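You operate a simulated robot arm through the tools that you are given. There is no shell and no other tool. Be economical: measure what you need, move in short steps, check, and stop when the job is done.

You run a simulated robot arm. Do the job below in one go: nothing can be reset, and whatever is moved stays where it is left.

TASK
Fetch the thumb screw from the top of the black cabinet and set it on top of the purple filter cartridge.
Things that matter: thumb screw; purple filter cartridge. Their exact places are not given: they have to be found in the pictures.

It is judged by the outcome, as a careful person would: the job done as asked, and still so three seconds after it is handed in. It fails if anything else is knocked over, pushed out of place, dropped, spilled or broken.

THE ROBOT
A 7-joint arm with a two-finger parallel gripper on a trunk, on a base that drives. Base frame: it is fixed to the floor where the robot stands at the start and does not move with it; the origin is under the middle of the robot, x ahead of it, y to its left, z up. Lengths are in mm, angles in rad, forces in N, time in s.
With the tool pointing down near the work surface it reaches from about 340 to 760 mm from the robot's upright axis, wherever it stands. Its first joint turns from -2.007 to 2.007 rad. Payload 3.91 kg.
The tool frame sits at the grasp point between the pads (the TCP): z along the fingers, y along the line on which they close. The tips reach 30 mm beyond it. The gripper opens to 110 mm. The fingers are 20 mm wide and 10 mm thick; the gripper's body (48 by 112 mm) begins 55 mm behind the TCP.
Orientation is told as [roll, pitch, yaw] about the base's x, y, z axes, in that order, counted from this pose: with the fingers straight down and closing along the base's y, the tool's x points along the base's -x, its y along +y and its z along -z.

THE INTERFACE
- The arm moves only by the tool move_arm. Its argument "moves" is text: rows parted by semicolons, each of 6 numbers parted by spaces: the shift along the tool's x, y, z in units of 25 mm (1.0 is 25 mm), then the turn, a rotation vector about the tool's x, y, z in units of 5 degrees (1.0 is 5 degrees). In form: tx ty tz ax ay az; .... A call has 1 to 10 rows; each row shifts and turns the commanded pose from where the row before left it, along the tool's axes as they then stand. "grip" is the finger opening in m, from 0 to 0.11, set as the call begins (left out, the last holds). A call with a number of a shift or a turn outside -1 to 1 is refused whole. Rows are played at 5 a second. More than 50 mm and 0.15 rad between two rows, or a gripper value outside its range, and nothing of the call is played. A pose out of reach is approached as far as the arm can. The call stops where the force on the tool passes 40 N (or 10 N more than at its start, if that is more) or the arm is blocked; 0.2 s more then pass. Each finger travels about 108 mm/s and halts on what it meets, pressing with about 32 N; the grip force reading is that of the motor and also rises with nothing between the fingers. The clock runs only during rows and for 0.2 s after the last one: add rows that do not move to give the fingers time. It gives the time, the measured TCP pose, the force on the tool (base axes), the opening and the grip force at its end, in the units of the frame above (readings bear some noise).
- Cameras (640 x 400 px; columns grow to the right, rows downward): "scene" is now at [24.2, 135.7, 1566.5]; the picture's right is [-0.18, -0.98, 0.00], its down [-0.65, 0.12, -0.75] and it looks along [0.73, -0.14, -0.67] (base axes); focal length 262 px, centre (320, 200). "wrist" rides on the gripper at [72, 17, -103] in the tool frame; the picture's right is [-0.23, 0.97, 0.00], its down [-0.76, -0.18, -0.62] and it looks along [-0.61, -0.14, 0.78] (tool axes); focal length 222 px, centre (320, 200).
- capture(camera): a new picture of that camera. It takes no simulated time.
- slide_trunk(by): slides the trunk up (or, below 0, down) by that many mm; the arm and the scene camera ride with it, the base frame stays. It gives what a move gives, with no picture.
- drive_base(legs): drives the robot by 1 to 6 legs, each [ahead, turn to the left] in mm and rad, along the robot's own axes; the way and the turn of a leg run together, so that a leg with both is an arc; at most 1500 mm and 3.142 rad a leg. The arm and the cameras ride along, it lands a little off, and it stops where it bumps. It gives what a move gives.
- head_to(pan, tilt): turns the head with the scene camera to pan (to the left, within 2.705 rad either way) and tilt (down, from -0.506 to 1.204), counted from straight ahead of the robot. It gives what a move gives.
- measure_at(camera, pixels): for up to 12 pixels [column, row] of the newest picture of that camera ("zoom" is the newest enlarged one), the place [x, y, z] in the base frame of the surface seen there, good to about 2 mm. It takes no simulated time.
- enlarge(camera, box): a new picture of the part [left, top, right, bottom] of that camera's present view, enlarged. It takes no simulated time.
- job_done(): hands the job in; it is judged then, once.

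Keep the steps short. Do not move on a guess: measure, check each grasp and each placing, and mend mistakes. In all there are 80 turns and 60 pictures (those below and enlarged ones count). Leave the gripper open and the arm clear of the work at the hand-in unless told otherwise, and finish with a single line.

The tools are called after "Request:" by a JSON object that holds its "op" and its "data". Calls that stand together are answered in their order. move_arm: Moves the arm, as the interface text tells. Its arguments: {"type":"object","properties":{"moves":{"type":"string"},"grip":{"type":"number"}},"required":["moves"]} The other tools are called the same way: slide_trunk (by) slides the trunk up or down; drive_base (legs) drives the base; head_to (pan, tilt) turns the head that bears the scene camera; capture (camera) takes a picture; measure_at (camera, pixels) gives the place of the surface under pixels of a picture; enlarge (camera, box) takes an enlarged picture of a part of a camera's view; job_done () hands the job in.

At the start:

```text
time: 0.0
tcp_pos: [539.4, -69.9, 1169.6]
tcp_rot: [0.002, 0.001, 0.0]
ft_force: [-0.2, -0.2, -0.2]
finger_gap: 110.1
grasp_force: 0.1
trunk travel left (down, up): [-675.0, 315.0]
robot x, y, heading: [1.1, 2.1, 0.002]
head pan, tilt: [-0.183, 0.73]
```

scene: 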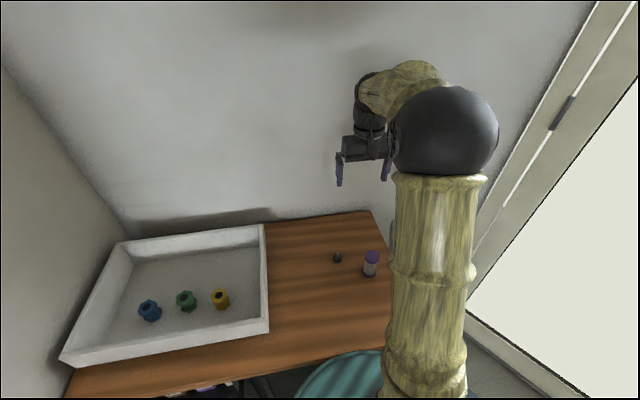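
wrist: 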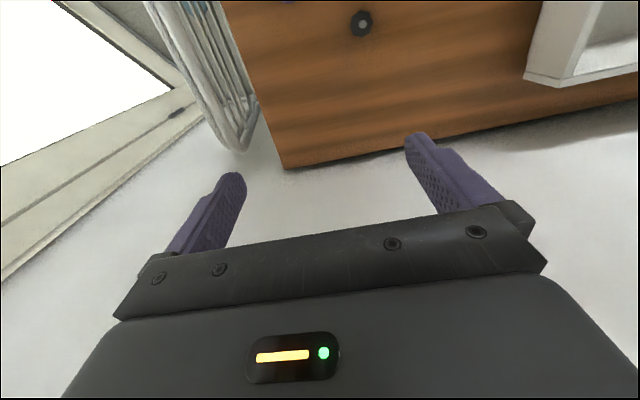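

I see a table with a tray, a small dark object at (338,258) and a purple-capped cylinder at (371,263). There is no black cabinet in view, so I'll enlarge those two objects and measure them.

Request:
{"op": "enlarge", "data": {"camera": "scene", "box": [300, 220, 400, 300]}}

Request:
{"op": "measure_at", "data": {"camera": "scene", "pixels": [[338, 258], [372, 256], [370, 270], [355, 275], [375, 215], [120, 350], [222, 386]]}}

Request:
{"op": "head_to", "data": {"pan": 1.3, "tilt": 0.6}}

Request:
{"op": "capture", "data": {"camera": "scene"}}

```text
5.00 times, centred on (350, 260) of scene
```

zoom: 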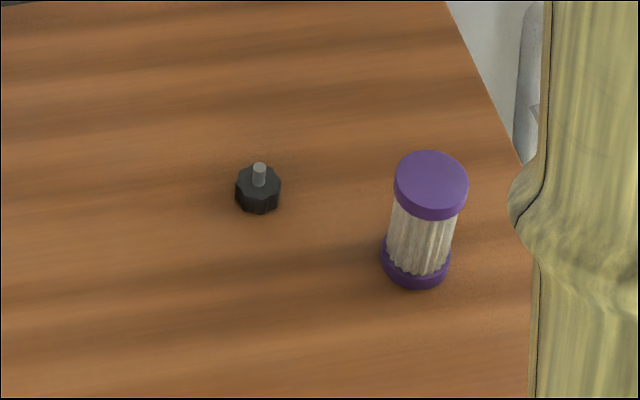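

```text
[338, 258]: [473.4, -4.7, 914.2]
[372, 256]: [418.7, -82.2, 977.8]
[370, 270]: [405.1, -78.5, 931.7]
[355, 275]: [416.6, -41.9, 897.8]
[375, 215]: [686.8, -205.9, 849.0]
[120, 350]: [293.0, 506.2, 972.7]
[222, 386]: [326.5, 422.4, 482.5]
```

```text
time: 1.6
tcp_pos: [538.9, -69.6, 1169.8]
tcp_rot: [0.0, 0.001, 0.001]
ft_force: [0.5, -0.7, 0.4]
finger_gap: 110.2
grasp_force: 0.1
trunk travel left (down, up): [-675.0, 315.0]
robot x, y, heading: [0.4, -2.9, 0.003]
head pan, tilt: [1.3, 0.6]
```

```text
56 pictures are left
```

scene: 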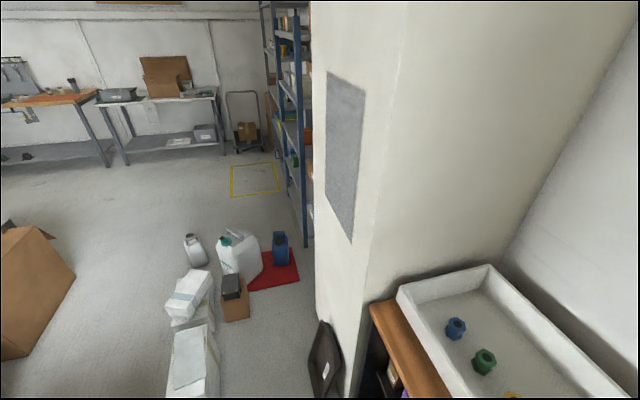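

A thumb screw stands on the table beside the cartridge, but the task names the one on the black cabinet. I'll look around for the cabinet.

Request:
{"op": "head_to", "data": {"pan": 2.6, "tilt": 0.6}}

Request:
{"op": "capture", "data": {"camera": "scene"}}

Request:
{"op": "head_to", "data": {"pan": -2.4, "tilt": 0.6}}

Request:
{"op": "capture", "data": {"camera": "scene"}}

Request:
{"op": "head_to", "data": {"pan": -1.3, "tilt": 0.6}}

Request:
{"op": "capture", "data": {"camera": "scene"}}

```text
time: 3.1
tcp_pos: [540.3, -69.4, 1169.8]
tcp_rot: [0.001, -0.001, 0.001]
ft_force: [0.2, -1.0, 0.0]
finger_gap: 110.0
grasp_force: 0.1
trunk travel left (down, up): [-675.0, 315.0]
robot x, y, heading: [-3.5, 0.4, 0.001]
head pan, tilt: [2.601, 0.6]
```

```text
55 pictures are left
```

scene: 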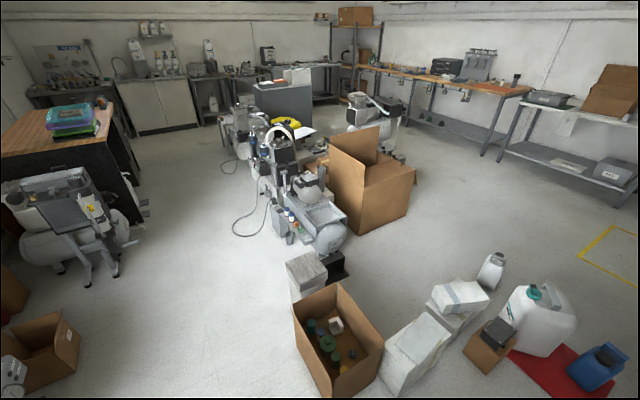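

```text
time: 7.0
tcp_pos: [538.6, -70.2, 1171.2]
tcp_rot: [-0.001, 0.001, 0.001]
ft_force: [0.1, -0.2, 0.4]
finger_gap: 110.0
grasp_force: 0.1
trunk travel left (down, up): [-675.0, 315.0]
robot x, y, heading: [-1.8, -3.1, -0.001]
head pan, tilt: [-2.4, 0.6]
```

```text
54 pictures are left
```

scene: 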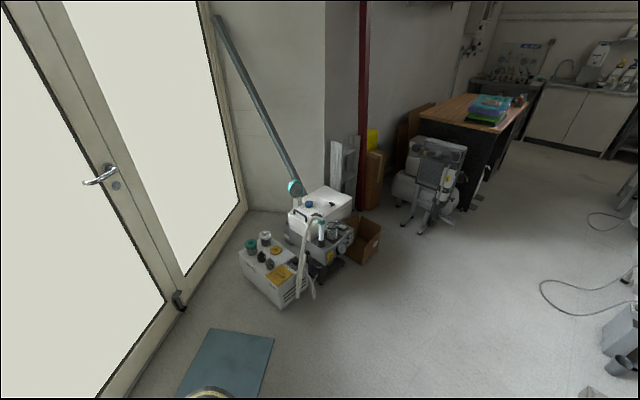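

```text
time: 8.3
tcp_pos: [538.4, -69.9, 1169.3]
tcp_rot: [0.0, 0.0, -0.001]
ft_force: [0.5, -0.4, -0.5]
finger_gap: 109.8
grasp_force: 0.1
trunk travel left (down, up): [-675.0, 315.0]
robot x, y, heading: [1.7, 0.6, 0.0]
head pan, tilt: [-1.3, 0.6]
```

```text
53 pictures are left
```

scene: 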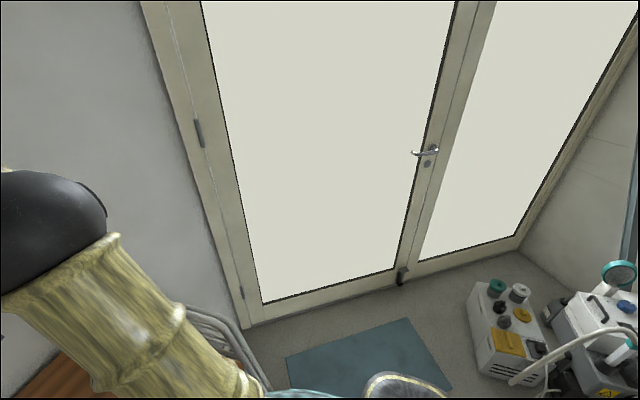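

No obvious cabinet yet. There is a black body with a wooden top behind the robot, and something black under the table in front. I'll enlarge both.

Request:
{"op": "head_to", "data": {"pan": -2.7, "tilt": 0.5}}

Request:
{"op": "enlarge", "data": {"camera": "scene", "box": [240, 60, 480, 210]}}

Request:
{"op": "head_to", "data": {"pan": 0.5, "tilt": 1.1}}

Request:
{"op": "capture", "data": {"camera": "scene"}}

```text
time: 9.8
tcp_pos: [538.9, -70.2, 1170.0]
tcp_rot: [0.0, -0.001, 0.0]
ft_force: [1.1, 0.4, 0.3]
finger_gap: 110.0
grasp_force: 0.0
trunk travel left (down, up): [-675.0, 315.0]
robot x, y, heading: [1.1, 1.1, -0.002]
head pan, tilt: [-2.7, 0.499]
```

```text
2.67 times, centred on (360, 135) of scene
```

zoom: 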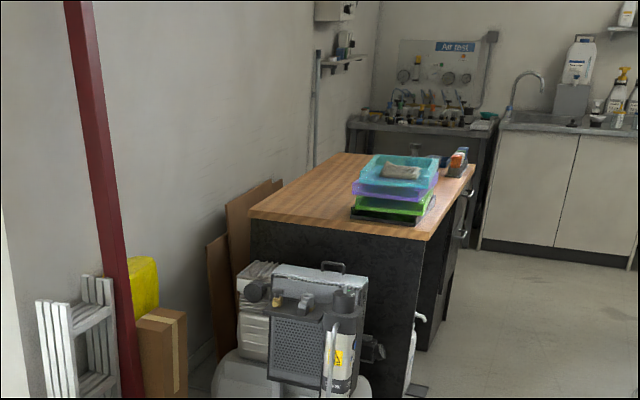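

```text
time: 12.6
tcp_pos: [539.4, -70.1, 1170.8]
tcp_rot: [0.0, -0.001, 0.0]
ft_force: [0.1, -0.4, -0.3]
finger_gap: 109.8
grasp_force: 0.0
trunk travel left (down, up): [-675.0, 315.0]
robot x, y, heading: [4.1, 5.3, -0.002]
head pan, tilt: [0.499, 1.1]
```

```text
51 pictures are left
```

scene: 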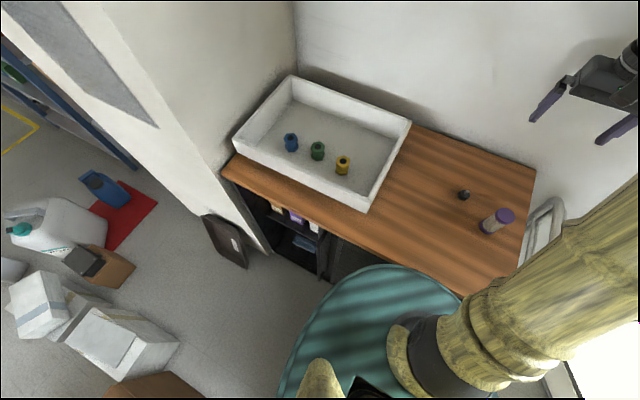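

The table in front has a dark body with shelves underneath, so it may be the black cabinet itself. I'll enlarge its front.

Request:
{"op": "enlarge", "data": {"camera": "scene", "box": [200, 150, 400, 290]}}

Request:
{"op": "head_to", "data": {"pan": -2.65, "tilt": 0.3}}

Request:
{"op": "slide_trunk", "data": {"by": 300}}

Request:
{"op": "capture", "data": {"camera": "scene"}}

```text
2.86 times, centred on (300, 220) of scene
```

zoom: 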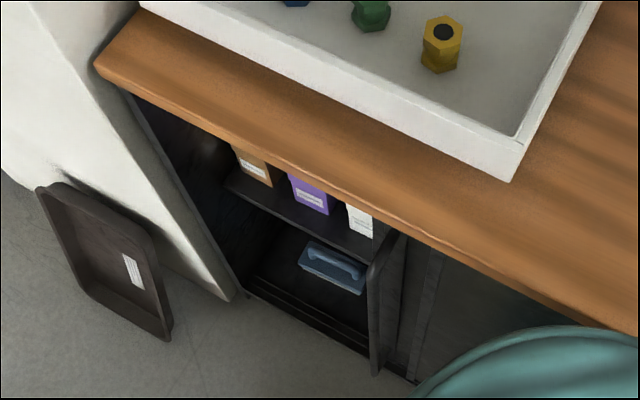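

```text
time: 15.3
tcp_pos: [538.5, -71.0, 1169.4]
tcp_rot: [0.0, -0.001, -0.001]
ft_force: [0.2, 0.1, 0.5]
finger_gap: 109.7
grasp_force: 0.1
trunk travel left (down, up): [-675.0, 315.0]
robot x, y, heading: [1.6, -0.8, 0.002]
head pan, tilt: [-2.649, 0.3]
```

```text
time: 18.3
tcp_pos: [539.3, -70.3, 1470.8]
tcp_rot: [-0.001, 0.0, 0.001]
ft_force: [-0.9, -0.7, 1.2]
finger_gap: 109.9
grasp_force: 0.0
trunk travel left (down, up): [-975.0, 15.0]
robot x, y, heading: [-1.6, -3.1, -0.003]
head pan, tilt: [-2.649, 0.3]
```

```text
49 pictures are left
```

scene: 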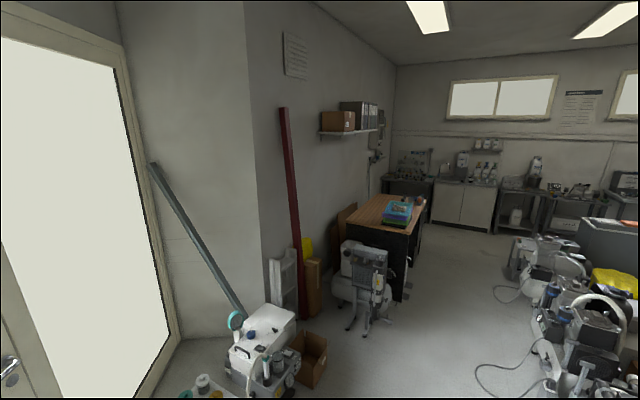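

Request:
{"op": "enlarge", "data": {"camera": "scene", "box": [340, 185, 440, 245]}}

Request:
{"op": "measure_at", "data": {"camera": "scene", "pixels": [[370, 215], [400, 228], [385, 198], [360, 224]]}}

```text
6.40 times, centred on (390, 215) of scene
```

zoom: 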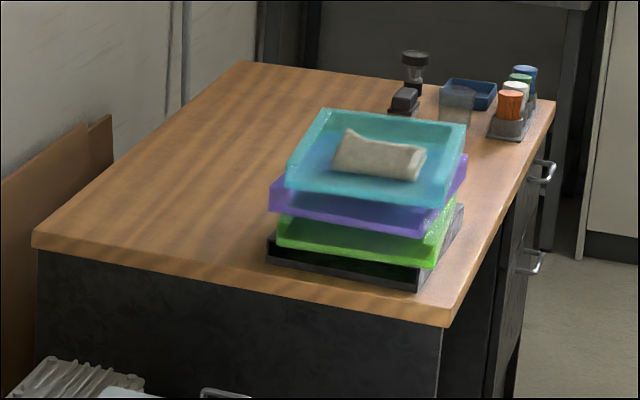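

```text
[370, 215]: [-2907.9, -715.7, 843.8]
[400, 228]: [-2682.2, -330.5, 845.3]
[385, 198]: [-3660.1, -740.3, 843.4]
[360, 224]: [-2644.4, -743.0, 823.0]
```

The rear cabinet holds only trays and stationery, with no thumb screw. The unit in front has a black cabinet body under its wooden top, with the thumb screw standing on it, so that is the one. I'll lower the trunk again and measure in detail.

Request:
{"op": "slide_trunk", "data": {"by": -300}}

Request:
{"op": "head_to", "data": {"pan": 0.1, "tilt": 1.0}}

Request:
{"op": "capture", "data": {"camera": "scene"}}

```text
time: 21.3
tcp_pos: [538.4, -69.8, 1171.1]
tcp_rot: [0.001, 0.0, -0.002]
ft_force: [-0.3, 0.1, 1.0]
finger_gap: 110.3
grasp_force: 0.1
trunk travel left (down, up): [-675.0, 315.0]
robot x, y, heading: [0.1, -3.3, -0.004]
head pan, tilt: [-2.649, 0.3]
```

```text
time: 23.7
tcp_pos: [538.3, -70.5, 1170.8]
tcp_rot: [0.0, 0.001, 0.0]
ft_force: [0.0, 0.4, -0.3]
finger_gap: 110.1
grasp_force: 0.1
trunk travel left (down, up): [-675.0, 315.0]
robot x, y, heading: [-1.9, -3.6, -0.001]
head pan, tilt: [0.099, 1.0]
```

```text
47 pictures are left
```

scene: 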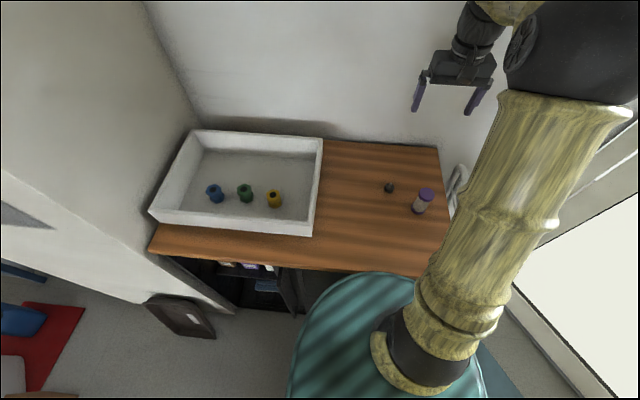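

The screw at (389,188) and cartridge at (424,198) are both clear of the arm. I'll enlarge and measure them.

Request:
{"op": "enlarge", "data": {"camera": "scene", "box": [374, 172, 446, 217]}}

```text
8.89 times, centred on (410, 194) of scene
```

zoom: 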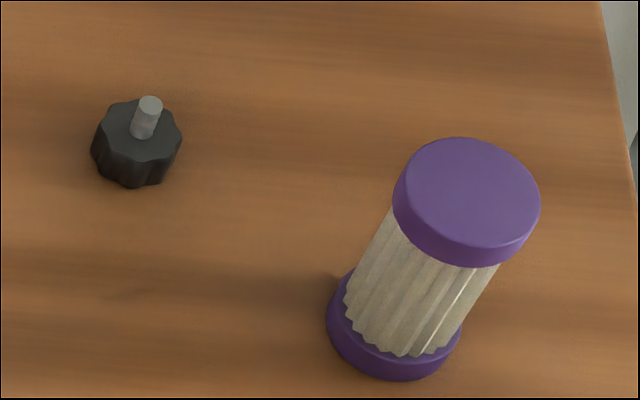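

Request:
{"op": "measure_at", "data": {"camera": "zoom", "pixels": [[150, 104], [108, 125], [170, 132], [130, 148], [145, 148], [470, 195], [405, 200], [533, 200], [475, 145], [465, 232], [200, 250]]}}

```text
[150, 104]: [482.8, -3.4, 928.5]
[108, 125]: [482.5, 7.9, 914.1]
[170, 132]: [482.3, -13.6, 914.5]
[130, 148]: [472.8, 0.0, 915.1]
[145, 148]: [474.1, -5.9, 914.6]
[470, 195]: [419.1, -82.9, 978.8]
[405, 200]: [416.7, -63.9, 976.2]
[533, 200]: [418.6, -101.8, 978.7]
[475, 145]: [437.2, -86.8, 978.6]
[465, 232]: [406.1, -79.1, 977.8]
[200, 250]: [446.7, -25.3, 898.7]
```

The knob spans z 898.5–914.5, its stud tip is at 928.5, and its centre is about (481,-3). The cartridge cap's centre is about (418,-83) with its top at 978.5. I'll set the fingers to 60 mm and move above the screw, then descend part way.

Request:
{"op": "move_arm", "data": {"moves": "0.766 0.893 0 0 0 0;0.766 0.893 0 0 0 0;0.766 0.893 0 0 0 0;0 0 1 0 0 0;0 0 1 0 0 0;0 0 1 0 0 0;0 0 1 0 0 0;0 0 1 0 0 0;0 0 1 0 0 0;0 0 0 0 0 0", "grip": 0.06}}

Request:
{"op": "capture", "data": {"camera": "wrist"}}

Request:
{"op": "capture", "data": {"camera": "scene"}}

```text
time: 25.9
tcp_pos: [482.5, -3.9, 1020.6]
tcp_rot: [-0.001, 0.002, -0.001]
ft_force: [-0.1, 0.3, -0.9]
finger_gap: 59.9
grasp_force: 0.0
trunk travel left (down, up): [-675.0, 315.0]
robot x, y, heading: [1.5, 5.6, 0.001]
head pan, tilt: [0.099, 1.0]
```

```text
45 pictures are left
```

wrist: 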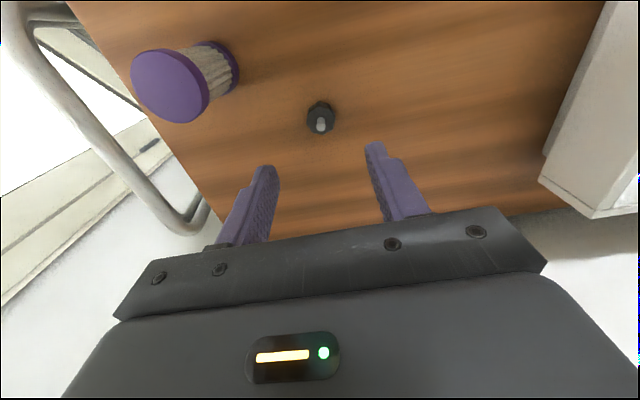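

```text
44 pictures are left
```

scene: 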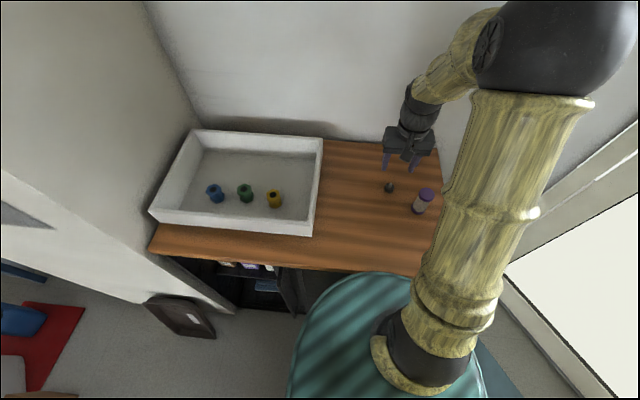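

From the wrist the screw is at (320,118). I'll measure it again from here.

Request:
{"op": "enlarge", "data": {"camera": "wrist", "box": [290, 90, 354, 130]}}

Request:
{"op": "measure_at", "data": {"camera": "wrist", "pixels": [[320, 124], [320, 108], [309, 115], [332, 116], [170, 90]]}}

```text
10.00 times, centred on (322, 110) of wrist
```

zoom: 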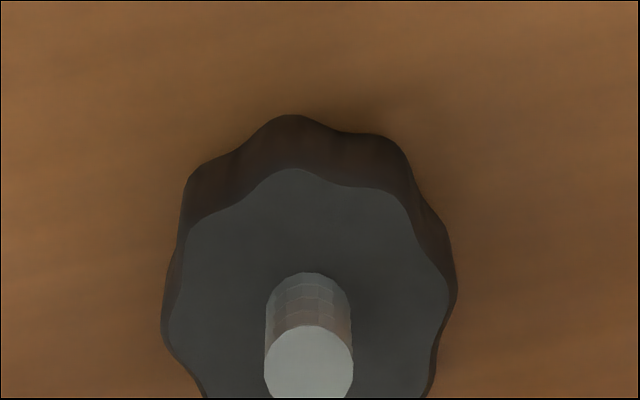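

```text
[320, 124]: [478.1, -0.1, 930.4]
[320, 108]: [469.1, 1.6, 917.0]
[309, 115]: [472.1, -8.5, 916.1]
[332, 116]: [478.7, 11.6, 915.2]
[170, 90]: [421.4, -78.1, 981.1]
```

The wrist puts the stud at (478,0), and the scene camera gave (483,-3). I'll go to about the mean, lower to z≈958 and check.

Request:
{"op": "move_arm", "data": {"moves": "0.1 0.1 0.5 0 0 0;0 0 1 0 0 0;0 0 1 0 0 0;0 0 0 0 0 0", "grip": 0.06}}

Request:
{"op": "capture", "data": {"camera": "wrist"}}

```text
time: 26.9
tcp_pos: [479.1, -0.5, 959.3]
tcp_rot: [-0.001, 0.002, 0.001]
ft_force: [0.4, -0.3, 0.1]
finger_gap: 59.9
grasp_force: 0.1
trunk travel left (down, up): [-675.0, 315.0]
robot x, y, heading: [3.8, 3.2, -0.001]
head pan, tilt: [0.099, 1.0]
```

```text
42 pictures are left
```

wrist: 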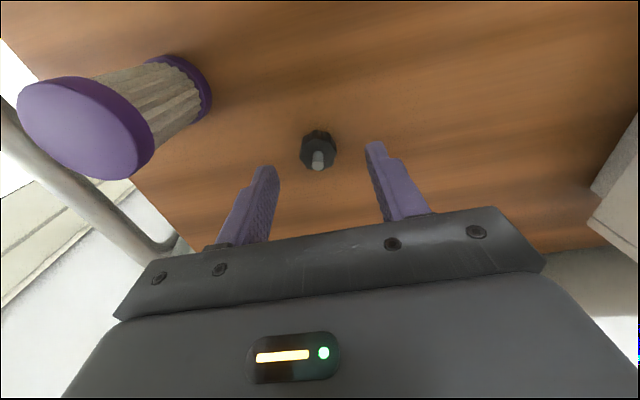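

The stud tip at (318,165) nearly matches the predicted tool axis point (320,163), so the tool is centred within about 1.5 mm. I'll descend to z≈931, with the tips about 2–3 mm above the table.

Request:
{"op": "move_arm", "data": {"moves": "0 -0.04 0.6 0 0 0;0 0 0.52 0 0 0;0 0 0 0 0 0", "grip": 0.06}}

Request:
{"op": "capture", "data": {"camera": "wrist"}}

```text
time: 27.7
tcp_pos: [480.7, -1.5, 931.9]
tcp_rot: [0.0, 0.0, 0.0]
ft_force: [-0.4, -0.1, 0.0]
finger_gap: 60.0
grasp_force: 0.1
trunk travel left (down, up): [-675.0, 315.0]
robot x, y, heading: [-0.6, -0.8, -0.0]
head pan, tilt: [0.099, 1.0]
```

```text
41 pictures are left
```

wrist: 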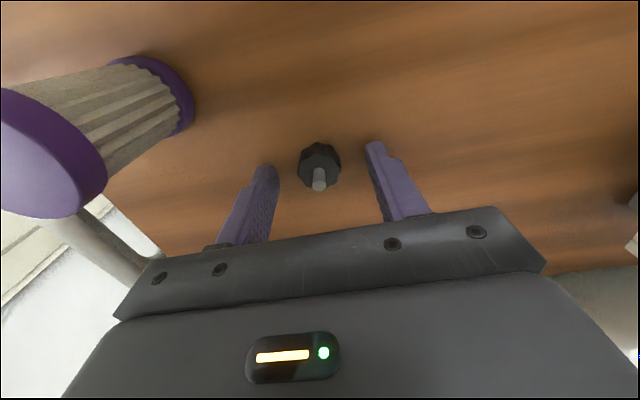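

The screw sits centred between the fingers at (319,168), with no contact force. I'll close on it.

Request:
{"op": "move_arm", "data": {"moves": "0 0 0 0 0 0;0 0 0 0 0 0;0 0 0 0 0 0;0 0 0 0 0 0", "grip": 0.018}}

Request:
{"op": "capture", "data": {"camera": "wrist"}}

```text
time: 28.7
tcp_pos: [481.2, -1.3, 931.5]
tcp_rot: [0.0, 0.001, -0.001]
ft_force: [0.3, 0.6, 0.3]
finger_gap: 23.9
grasp_force: 32.5
trunk travel left (down, up): [-675.0, 315.0]
robot x, y, heading: [-0.3, -2.4, 0.001]
head pan, tilt: [0.099, 1.0]
```

```text
40 pictures are left
```

wrist: 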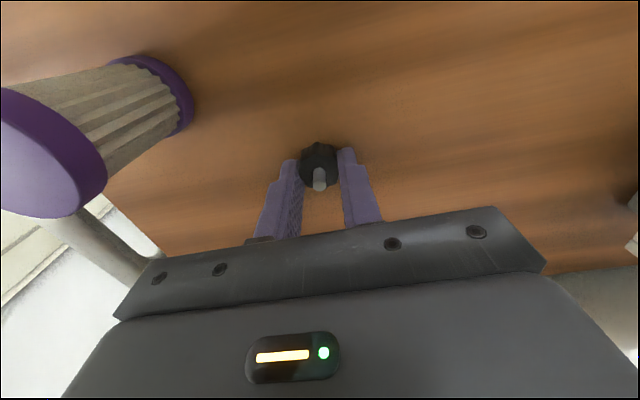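

It is held at a 24 mm gap with 32 N. I'll lift straight up 125 mm, which is well above the cartridge, and look.

Request:
{"op": "move_arm", "data": {"moves": "0 0 -0.5 0 0 0;0 0 -0.9 0 0 0;0 0 -0.9 0 0 0;0 0 -0.9 0 0 0;0 0 -0.9 0 0 0;0 0 -0.9 0 0 0;0 0 0 0 0 0"}}

Request:
{"op": "capture", "data": {"camera": "wrist"}}

Request:
{"op": "enlarge", "data": {"camera": "scene", "box": [360, 110, 460, 220]}}

```text
time: 30.3
tcp_pos: [478.2, -0.7, 1052.9]
tcp_rot: [0.0, 0.0, 0.001]
ft_force: [-0.6, -0.3, 0.1]
finger_gap: 23.8
grasp_force: 32.0
trunk travel left (down, up): [-675.0, 315.0]
robot x, y, heading: [1.6, 0.6, 0.002]
head pan, tilt: [0.099, 1.0]
```

```text
39 pictures are left
```

wrist: 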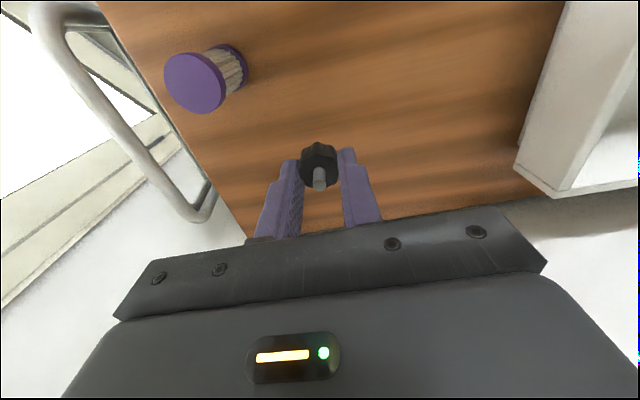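

```text
3.64 times, centred on (410, 165) of scene
```

zoom: 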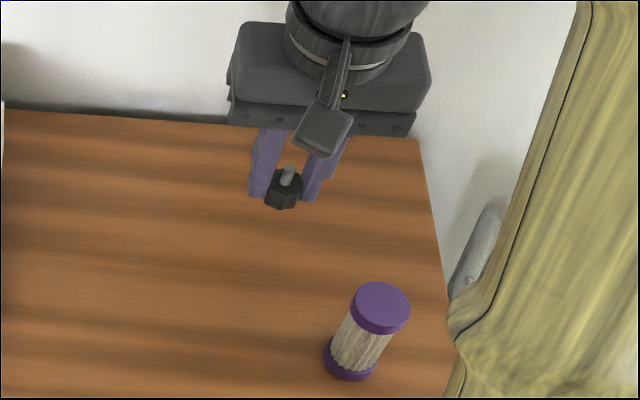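

The lift is good. I'll measure the cap and the screw in the wrist picture for their relative offset.

Request:
{"op": "measure_at", "data": {"camera": "wrist", "pixels": [[195, 82], [170, 80], [220, 90], [195, 56], [195, 110], [319, 177], [319, 160]]}}

Request:
{"op": "measure_at", "data": {"camera": "zoom", "pixels": [[381, 304], [289, 172], [287, 186], [355, 304], [406, 304], [385, 286], [378, 321]]}}

```text
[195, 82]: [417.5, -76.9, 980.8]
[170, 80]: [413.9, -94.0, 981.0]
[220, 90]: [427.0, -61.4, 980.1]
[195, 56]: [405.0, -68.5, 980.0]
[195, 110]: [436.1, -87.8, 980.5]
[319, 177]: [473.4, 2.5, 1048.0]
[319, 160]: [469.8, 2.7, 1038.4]
```

```text
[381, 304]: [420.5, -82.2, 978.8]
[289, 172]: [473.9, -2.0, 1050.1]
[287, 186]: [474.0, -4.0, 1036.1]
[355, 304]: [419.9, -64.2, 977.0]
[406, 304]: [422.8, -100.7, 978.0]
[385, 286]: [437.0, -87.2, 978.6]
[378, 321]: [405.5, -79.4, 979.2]
```

Both cameras agree that the screw must shift by about (-55,-80). I'll move horizontally at this height, where the knob clears the cap by about 40 mm.

Request:
{"op": "move_arm", "data": {"moves": "0.44 -0.64 0 0 0 0;0.44 -0.64 0 0 0 0;0.44 -0.64 0 0 0 0;0.44 -0.64 0 0 0 0;0.44 -0.64 0 0 0 0;0 0 0 0 0 0"}}

Request:
{"op": "capture", "data": {"camera": "wrist"}}

Request:
{"op": "enlarge", "data": {"camera": "scene", "box": [374, 142, 470, 222]}}

```text
time: 31.7
tcp_pos: [425.5, -79.9, 1053.7]
tcp_rot: [0.002, -0.002, -0.001]
ft_force: [0.5, -1.0, -0.2]
finger_gap: 23.8
grasp_force: 32.8
trunk travel left (down, up): [-675.0, 315.0]
robot x, y, heading: [-1.9, 3.1, 0.001]
head pan, tilt: [0.099, 1.0]
```

```text
37 pictures are left
```

wrist: 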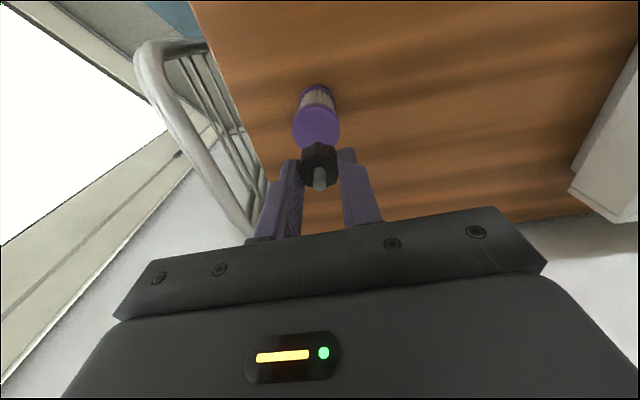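

```text
5.00 times, centred on (422, 182) of scene
```

zoom: 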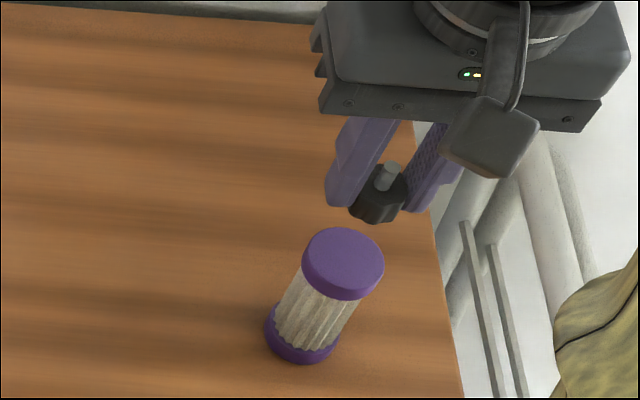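

I'll check the alignment by measuring the cap edges and stud in both views.

Request:
{"op": "measure_at", "data": {"camera": "zoom", "pixels": [[390, 169], [383, 195], [306, 262], [380, 266], [348, 230], [338, 292], [343, 262]]}}

Request:
{"op": "measure_at", "data": {"camera": "wrist", "pixels": [[320, 185], [296, 127], [336, 127], [316, 112], [316, 138]]}}

```text
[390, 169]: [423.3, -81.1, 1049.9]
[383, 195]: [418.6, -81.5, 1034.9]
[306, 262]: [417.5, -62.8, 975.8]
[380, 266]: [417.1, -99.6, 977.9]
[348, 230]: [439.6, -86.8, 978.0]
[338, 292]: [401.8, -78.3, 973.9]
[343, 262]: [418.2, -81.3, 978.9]
```

```text
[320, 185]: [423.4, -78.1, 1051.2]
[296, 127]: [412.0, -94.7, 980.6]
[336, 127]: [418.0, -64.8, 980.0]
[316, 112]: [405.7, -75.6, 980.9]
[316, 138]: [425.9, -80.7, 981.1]
```

The screw is about 3 mm too far in +x. I'll correct that and lower 34 mm, which leaves about 6 mm.

Request:
{"op": "move_arm", "data": {"moves": "0.12 -0.02 0.36 0 0 0;0 0 0.5 0 0 0;0 0 0.5 0 0 0;0 0 0 0 0 0"}}

Request:
{"op": "enlarge", "data": {"camera": "scene", "box": [390, 162, 470, 222]}}

Request:
{"op": "enlarge", "data": {"camera": "wrist", "box": [256, 80, 384, 220]}}

```text
time: 32.7
tcp_pos: [421.1, -81.5, 1020.0]
tcp_rot: [-0.001, 0.001, 0.001]
ft_force: [-0.5, 0.3, 0.3]
finger_gap: 24.0
grasp_force: 32.0
trunk travel left (down, up): [-675.0, 315.0]
robot x, y, heading: [2.8, 0.2, -0.001]
head pan, tilt: [0.099, 1.0]
```

```text
6.67 times, centred on (430, 192) of scene
```

zoom: 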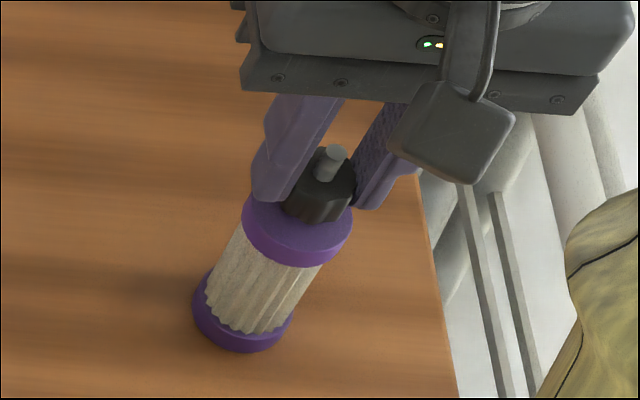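

```text
2.86 times, centred on (320, 150) of wrist
```

zoom: 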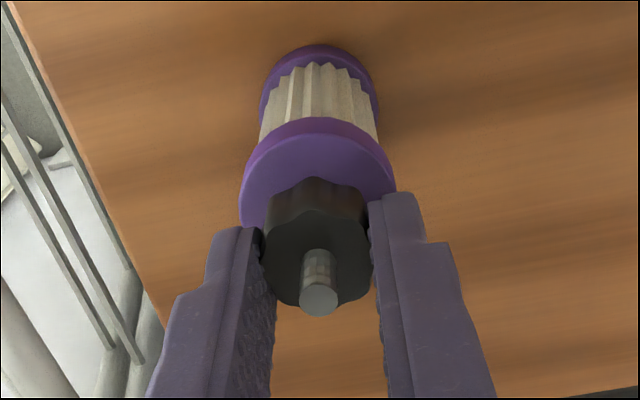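

The alignment looks good in both views. The expected contact is at TCP z≈1012, so I'll lower 6 mm and then check the force.

Request:
{"op": "move_arm", "data": {"moves": "0 0 0.12 0 0 0;0 0 0.12 0 0 0;0 0 0 0 0 0"}}

Request:
{"op": "move_arm", "data": {"moves": "0 0 0.03 0 0 0;0 0 0 0 0 0"}}

Request:
{"op": "enlarge", "data": {"camera": "scene", "box": [390, 162, 470, 222]}}

Request:
{"op": "enlarge", "data": {"camera": "wrist", "box": [256, 80, 384, 220]}}

```text
time: 33.5
tcp_pos: [422.4, -81.1, 1013.6]
tcp_rot: [0.001, 0.001, 0.001]
ft_force: [-0.1, -0.4, 0.4]
finger_gap: 23.7
grasp_force: 31.9
trunk travel left (down, up): [-675.0, 315.0]
robot x, y, heading: [2.1, -2.1, -0.0]
head pan, tilt: [0.099, 1.0]
```

```text
time: 34.1
tcp_pos: [420.9, -81.4, 1012.9]
tcp_rot: [0.0, 0.0, 0.0]
ft_force: [-0.5, 0.6, 0.2]
finger_gap: 23.6
grasp_force: 31.8
trunk travel left (down, up): [-675.0, 315.0]
robot x, y, heading: [4.0, -4.8, -0.001]
head pan, tilt: [0.099, 1.0]
```

```text
6.67 times, centred on (430, 192) of scene
```

zoom: 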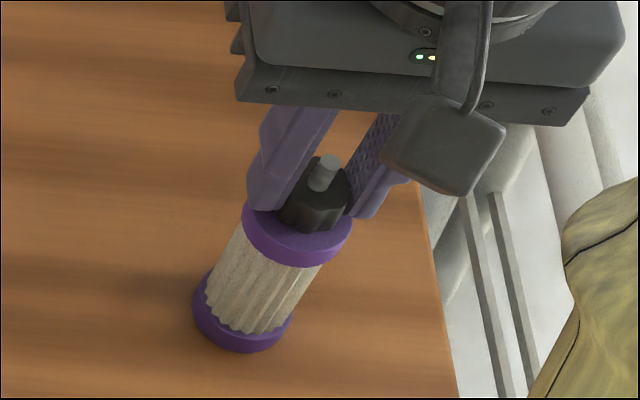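

```text
2.86 times, centred on (320, 150) of wrist
```

zoom: 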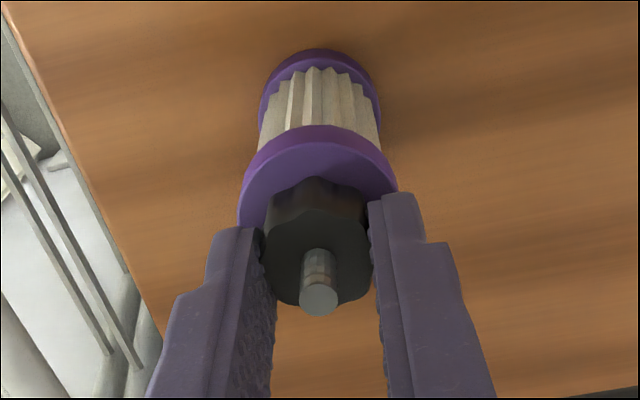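

No contact yet. I'll keep lowering in small steps until the force reads.

Request:
{"op": "move_arm", "data": {"moves": "0 0 0.03 0 0 0;0 0 0 0 0 0"}}

Request:
{"op": "move_arm", "data": {"moves": "0 0 0.02 0 0 0;0 0 0 0 0 0"}}

```text
time: 34.7
tcp_pos: [421.0, -82.1, 1012.3]
tcp_rot: [0.0, 0.0, -0.001]
ft_force: [-0.2, -0.8, -0.4]
finger_gap: 23.9
grasp_force: 32.1
trunk travel left (down, up): [-675.0, 315.0]
robot x, y, heading: [-0.3, -3.8, -0.002]
head pan, tilt: [0.099, 1.0]
```

```text
time: 35.3
tcp_pos: [422.3, -81.3, 1012.8]
tcp_rot: [0.0, 0.001, 0.0]
ft_force: [0.8, 1.1, 0.5]
finger_gap: 23.9
grasp_force: 31.7
trunk travel left (down, up): [-675.0, 315.0]
robot x, y, heading: [2.0, 0.8, 0.004]
head pan, tilt: [0.099, 1.0]
```

Request:
{"op": "move_arm", "data": {"moves": "0 0 0.02 0 0 0;0 0 0 0 0 0"}}

Request:
{"op": "move_arm", "data": {"moves": "0 0 0.02 0 0 0;0 0 0 0 0 0"}}

Request:
{"op": "capture", "data": {"camera": "scene"}}

Request:
{"op": "enlarge", "data": {"camera": "scene", "box": [410, 174, 442, 204]}}

```text
time: 35.9
tcp_pos: [420.8, -81.3, 1012.9]
tcp_rot: [0.002, 0.0, -0.001]
ft_force: [0.3, -1.6, 2.4]
finger_gap: 23.8
grasp_force: 31.8
trunk travel left (down, up): [-675.0, 315.0]
robot x, y, heading: [-0.2, -0.1, 0.001]
head pan, tilt: [0.099, 1.0]
```

```text
time: 36.5
tcp_pos: [422.4, -81.3, 1012.6]
tcp_rot: [0.001, -0.002, 0.001]
ft_force: [-0.8, -0.5, 6.1]
finger_gap: 25.1
grasp_force: 32.0
trunk travel left (down, up): [-675.0, 315.0]
robot x, y, heading: [2.4, -0.5, 0.005]
head pan, tilt: [0.099, 1.0]
```

```text
31 pictures are left
```

scene: 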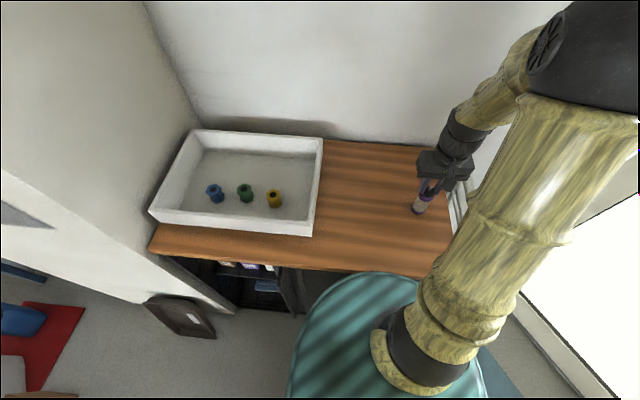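

```text
13.33 times, centred on (426, 189) of scene
```

zoom: 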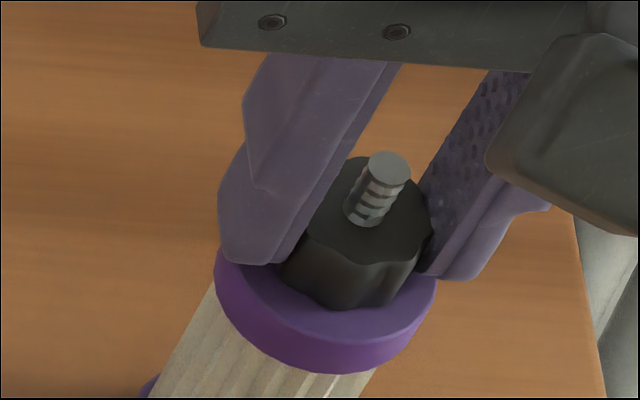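

Contact is confirmed at 6 N upward, with the knob flat on the cap. I'll ease up by 0.5 mm, then open gently.

Request:
{"op": "move_arm", "data": {"moves": "0 0 -0.02 0 0 0;0 0 0 0 0 0"}}

Request:
{"op": "move_arm", "data": {"moves": "0 0 0 0 0 0;0 0 0 0 0 0", "grip": 0.034}}

Request:
{"op": "move_arm", "data": {"moves": "0 0 0 0 0 0;0 0 0 0 0 0;0 0 0 0 0 0", "grip": 0.06}}

Request:
{"op": "enlarge", "data": {"camera": "scene", "box": [400, 164, 448, 219]}}

Request:
{"op": "enlarge", "data": {"camera": "wrist", "box": [240, 80, 400, 220]}}

```text
time: 37.1
tcp_pos: [421.7, -80.7, 1012.5]
tcp_rot: [0.0, 0.001, 0.0]
ft_force: [-0.3, -1.4, 7.1]
finger_gap: 25.3
grasp_force: 32.4
trunk travel left (down, up): [-675.0, 315.0]
robot x, y, heading: [0.8, 0.3, 0.0]
head pan, tilt: [0.099, 1.0]
```

```text
time: 37.7
tcp_pos: [421.1, -81.6, 1011.0]
tcp_rot: [-0.001, 0.001, 0.001]
ft_force: [-0.6, -0.4, -0.2]
finger_gap: 34.1
grasp_force: 0.1
trunk travel left (down, up): [-675.0, 315.0]
robot x, y, heading: [-1.4, 1.9, 0.002]
head pan, tilt: [0.099, 1.0]
```

```text
time: 38.5
tcp_pos: [422.5, -80.9, 1011.7]
tcp_rot: [-0.001, 0.0, 0.0]
ft_force: [0.4, 0.6, 0.0]
finger_gap: 60.1
grasp_force: 0.0
trunk travel left (down, up): [-675.0, 315.0]
robot x, y, heading: [-2.0, 0.9, -0.005]
head pan, tilt: [0.099, 1.0]
```

```text
7.27 times, centred on (424, 192) of scene
```

zoom: 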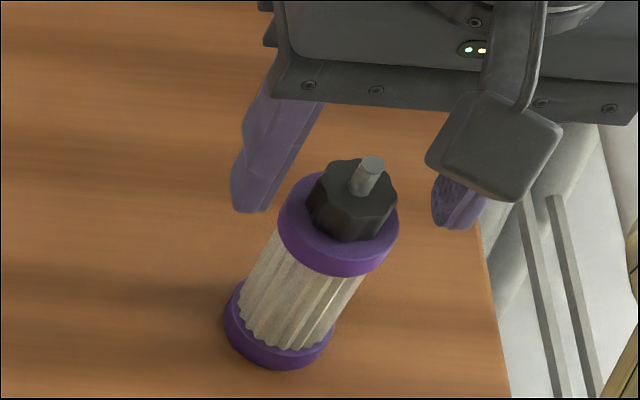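

```text
2.86 times, centred on (320, 150) of wrist
```

zoom: 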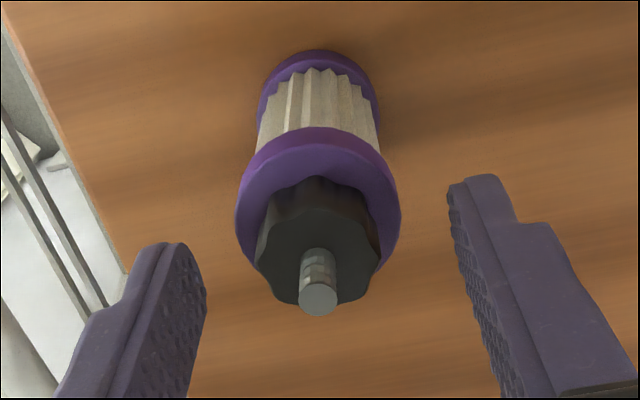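

The screw rests upright on the cap and the fingers are clear. I'll rise straight up and check again.

Request:
{"op": "move_arm", "data": {"moves": "0 0 -0.4 0 0 0;0 0 -1 0 0 0;0 0 -1 0 0 0;0 0 -1 0 0 0;0 0 -1 0 0 0;0 0 -1 0 0 0;0 0 -1 0 0 0;0 0 0 0 0 0;0 0 0 0 0 0"}}

Request:
{"op": "enlarge", "data": {"camera": "scene", "box": [400, 164, 448, 219]}}

Request:
{"op": "capture", "data": {"camera": "scene"}}

```text
time: 40.5
tcp_pos: [419.4, -82.2, 1171.4]
tcp_rot: [0.0, 0.001, 0.0]
ft_force: [0.1, -0.2, -0.2]
finger_gap: 60.3
grasp_force: 0.1
trunk travel left (down, up): [-675.0, 315.0]
robot x, y, heading: [-0.2, -0.5, -0.006]
head pan, tilt: [0.099, 1.0]
```

```text
7.27 times, centred on (424, 192) of scene
```

zoom: 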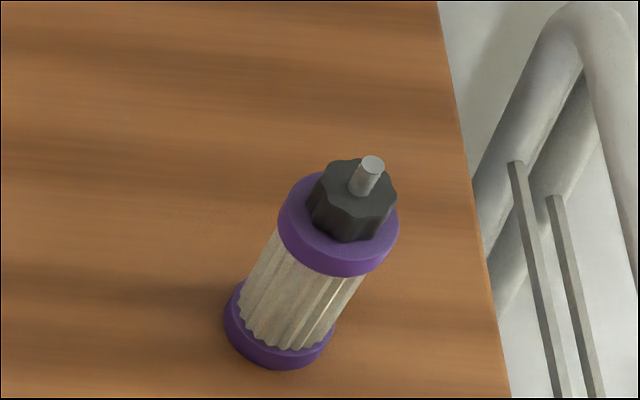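

```text
26 pictures are left
```

scene: 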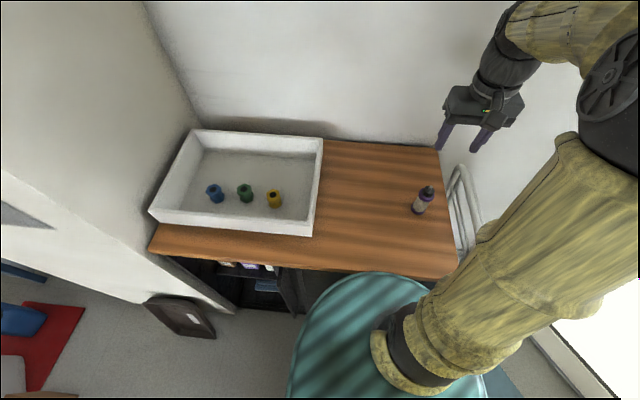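

The screw stands stably on the cartridge, nothing else has moved, and the gripper is open and clear. I'm handing in.

Request:
{"op": "job_done", "data": {}}

```text
The job is handed in.
```

The thumb screw from the black cabinet's wooden top is standing upright on the purple filter cartridge, slightly off-centre; nothing else was moved, and the gripper is open and clear.
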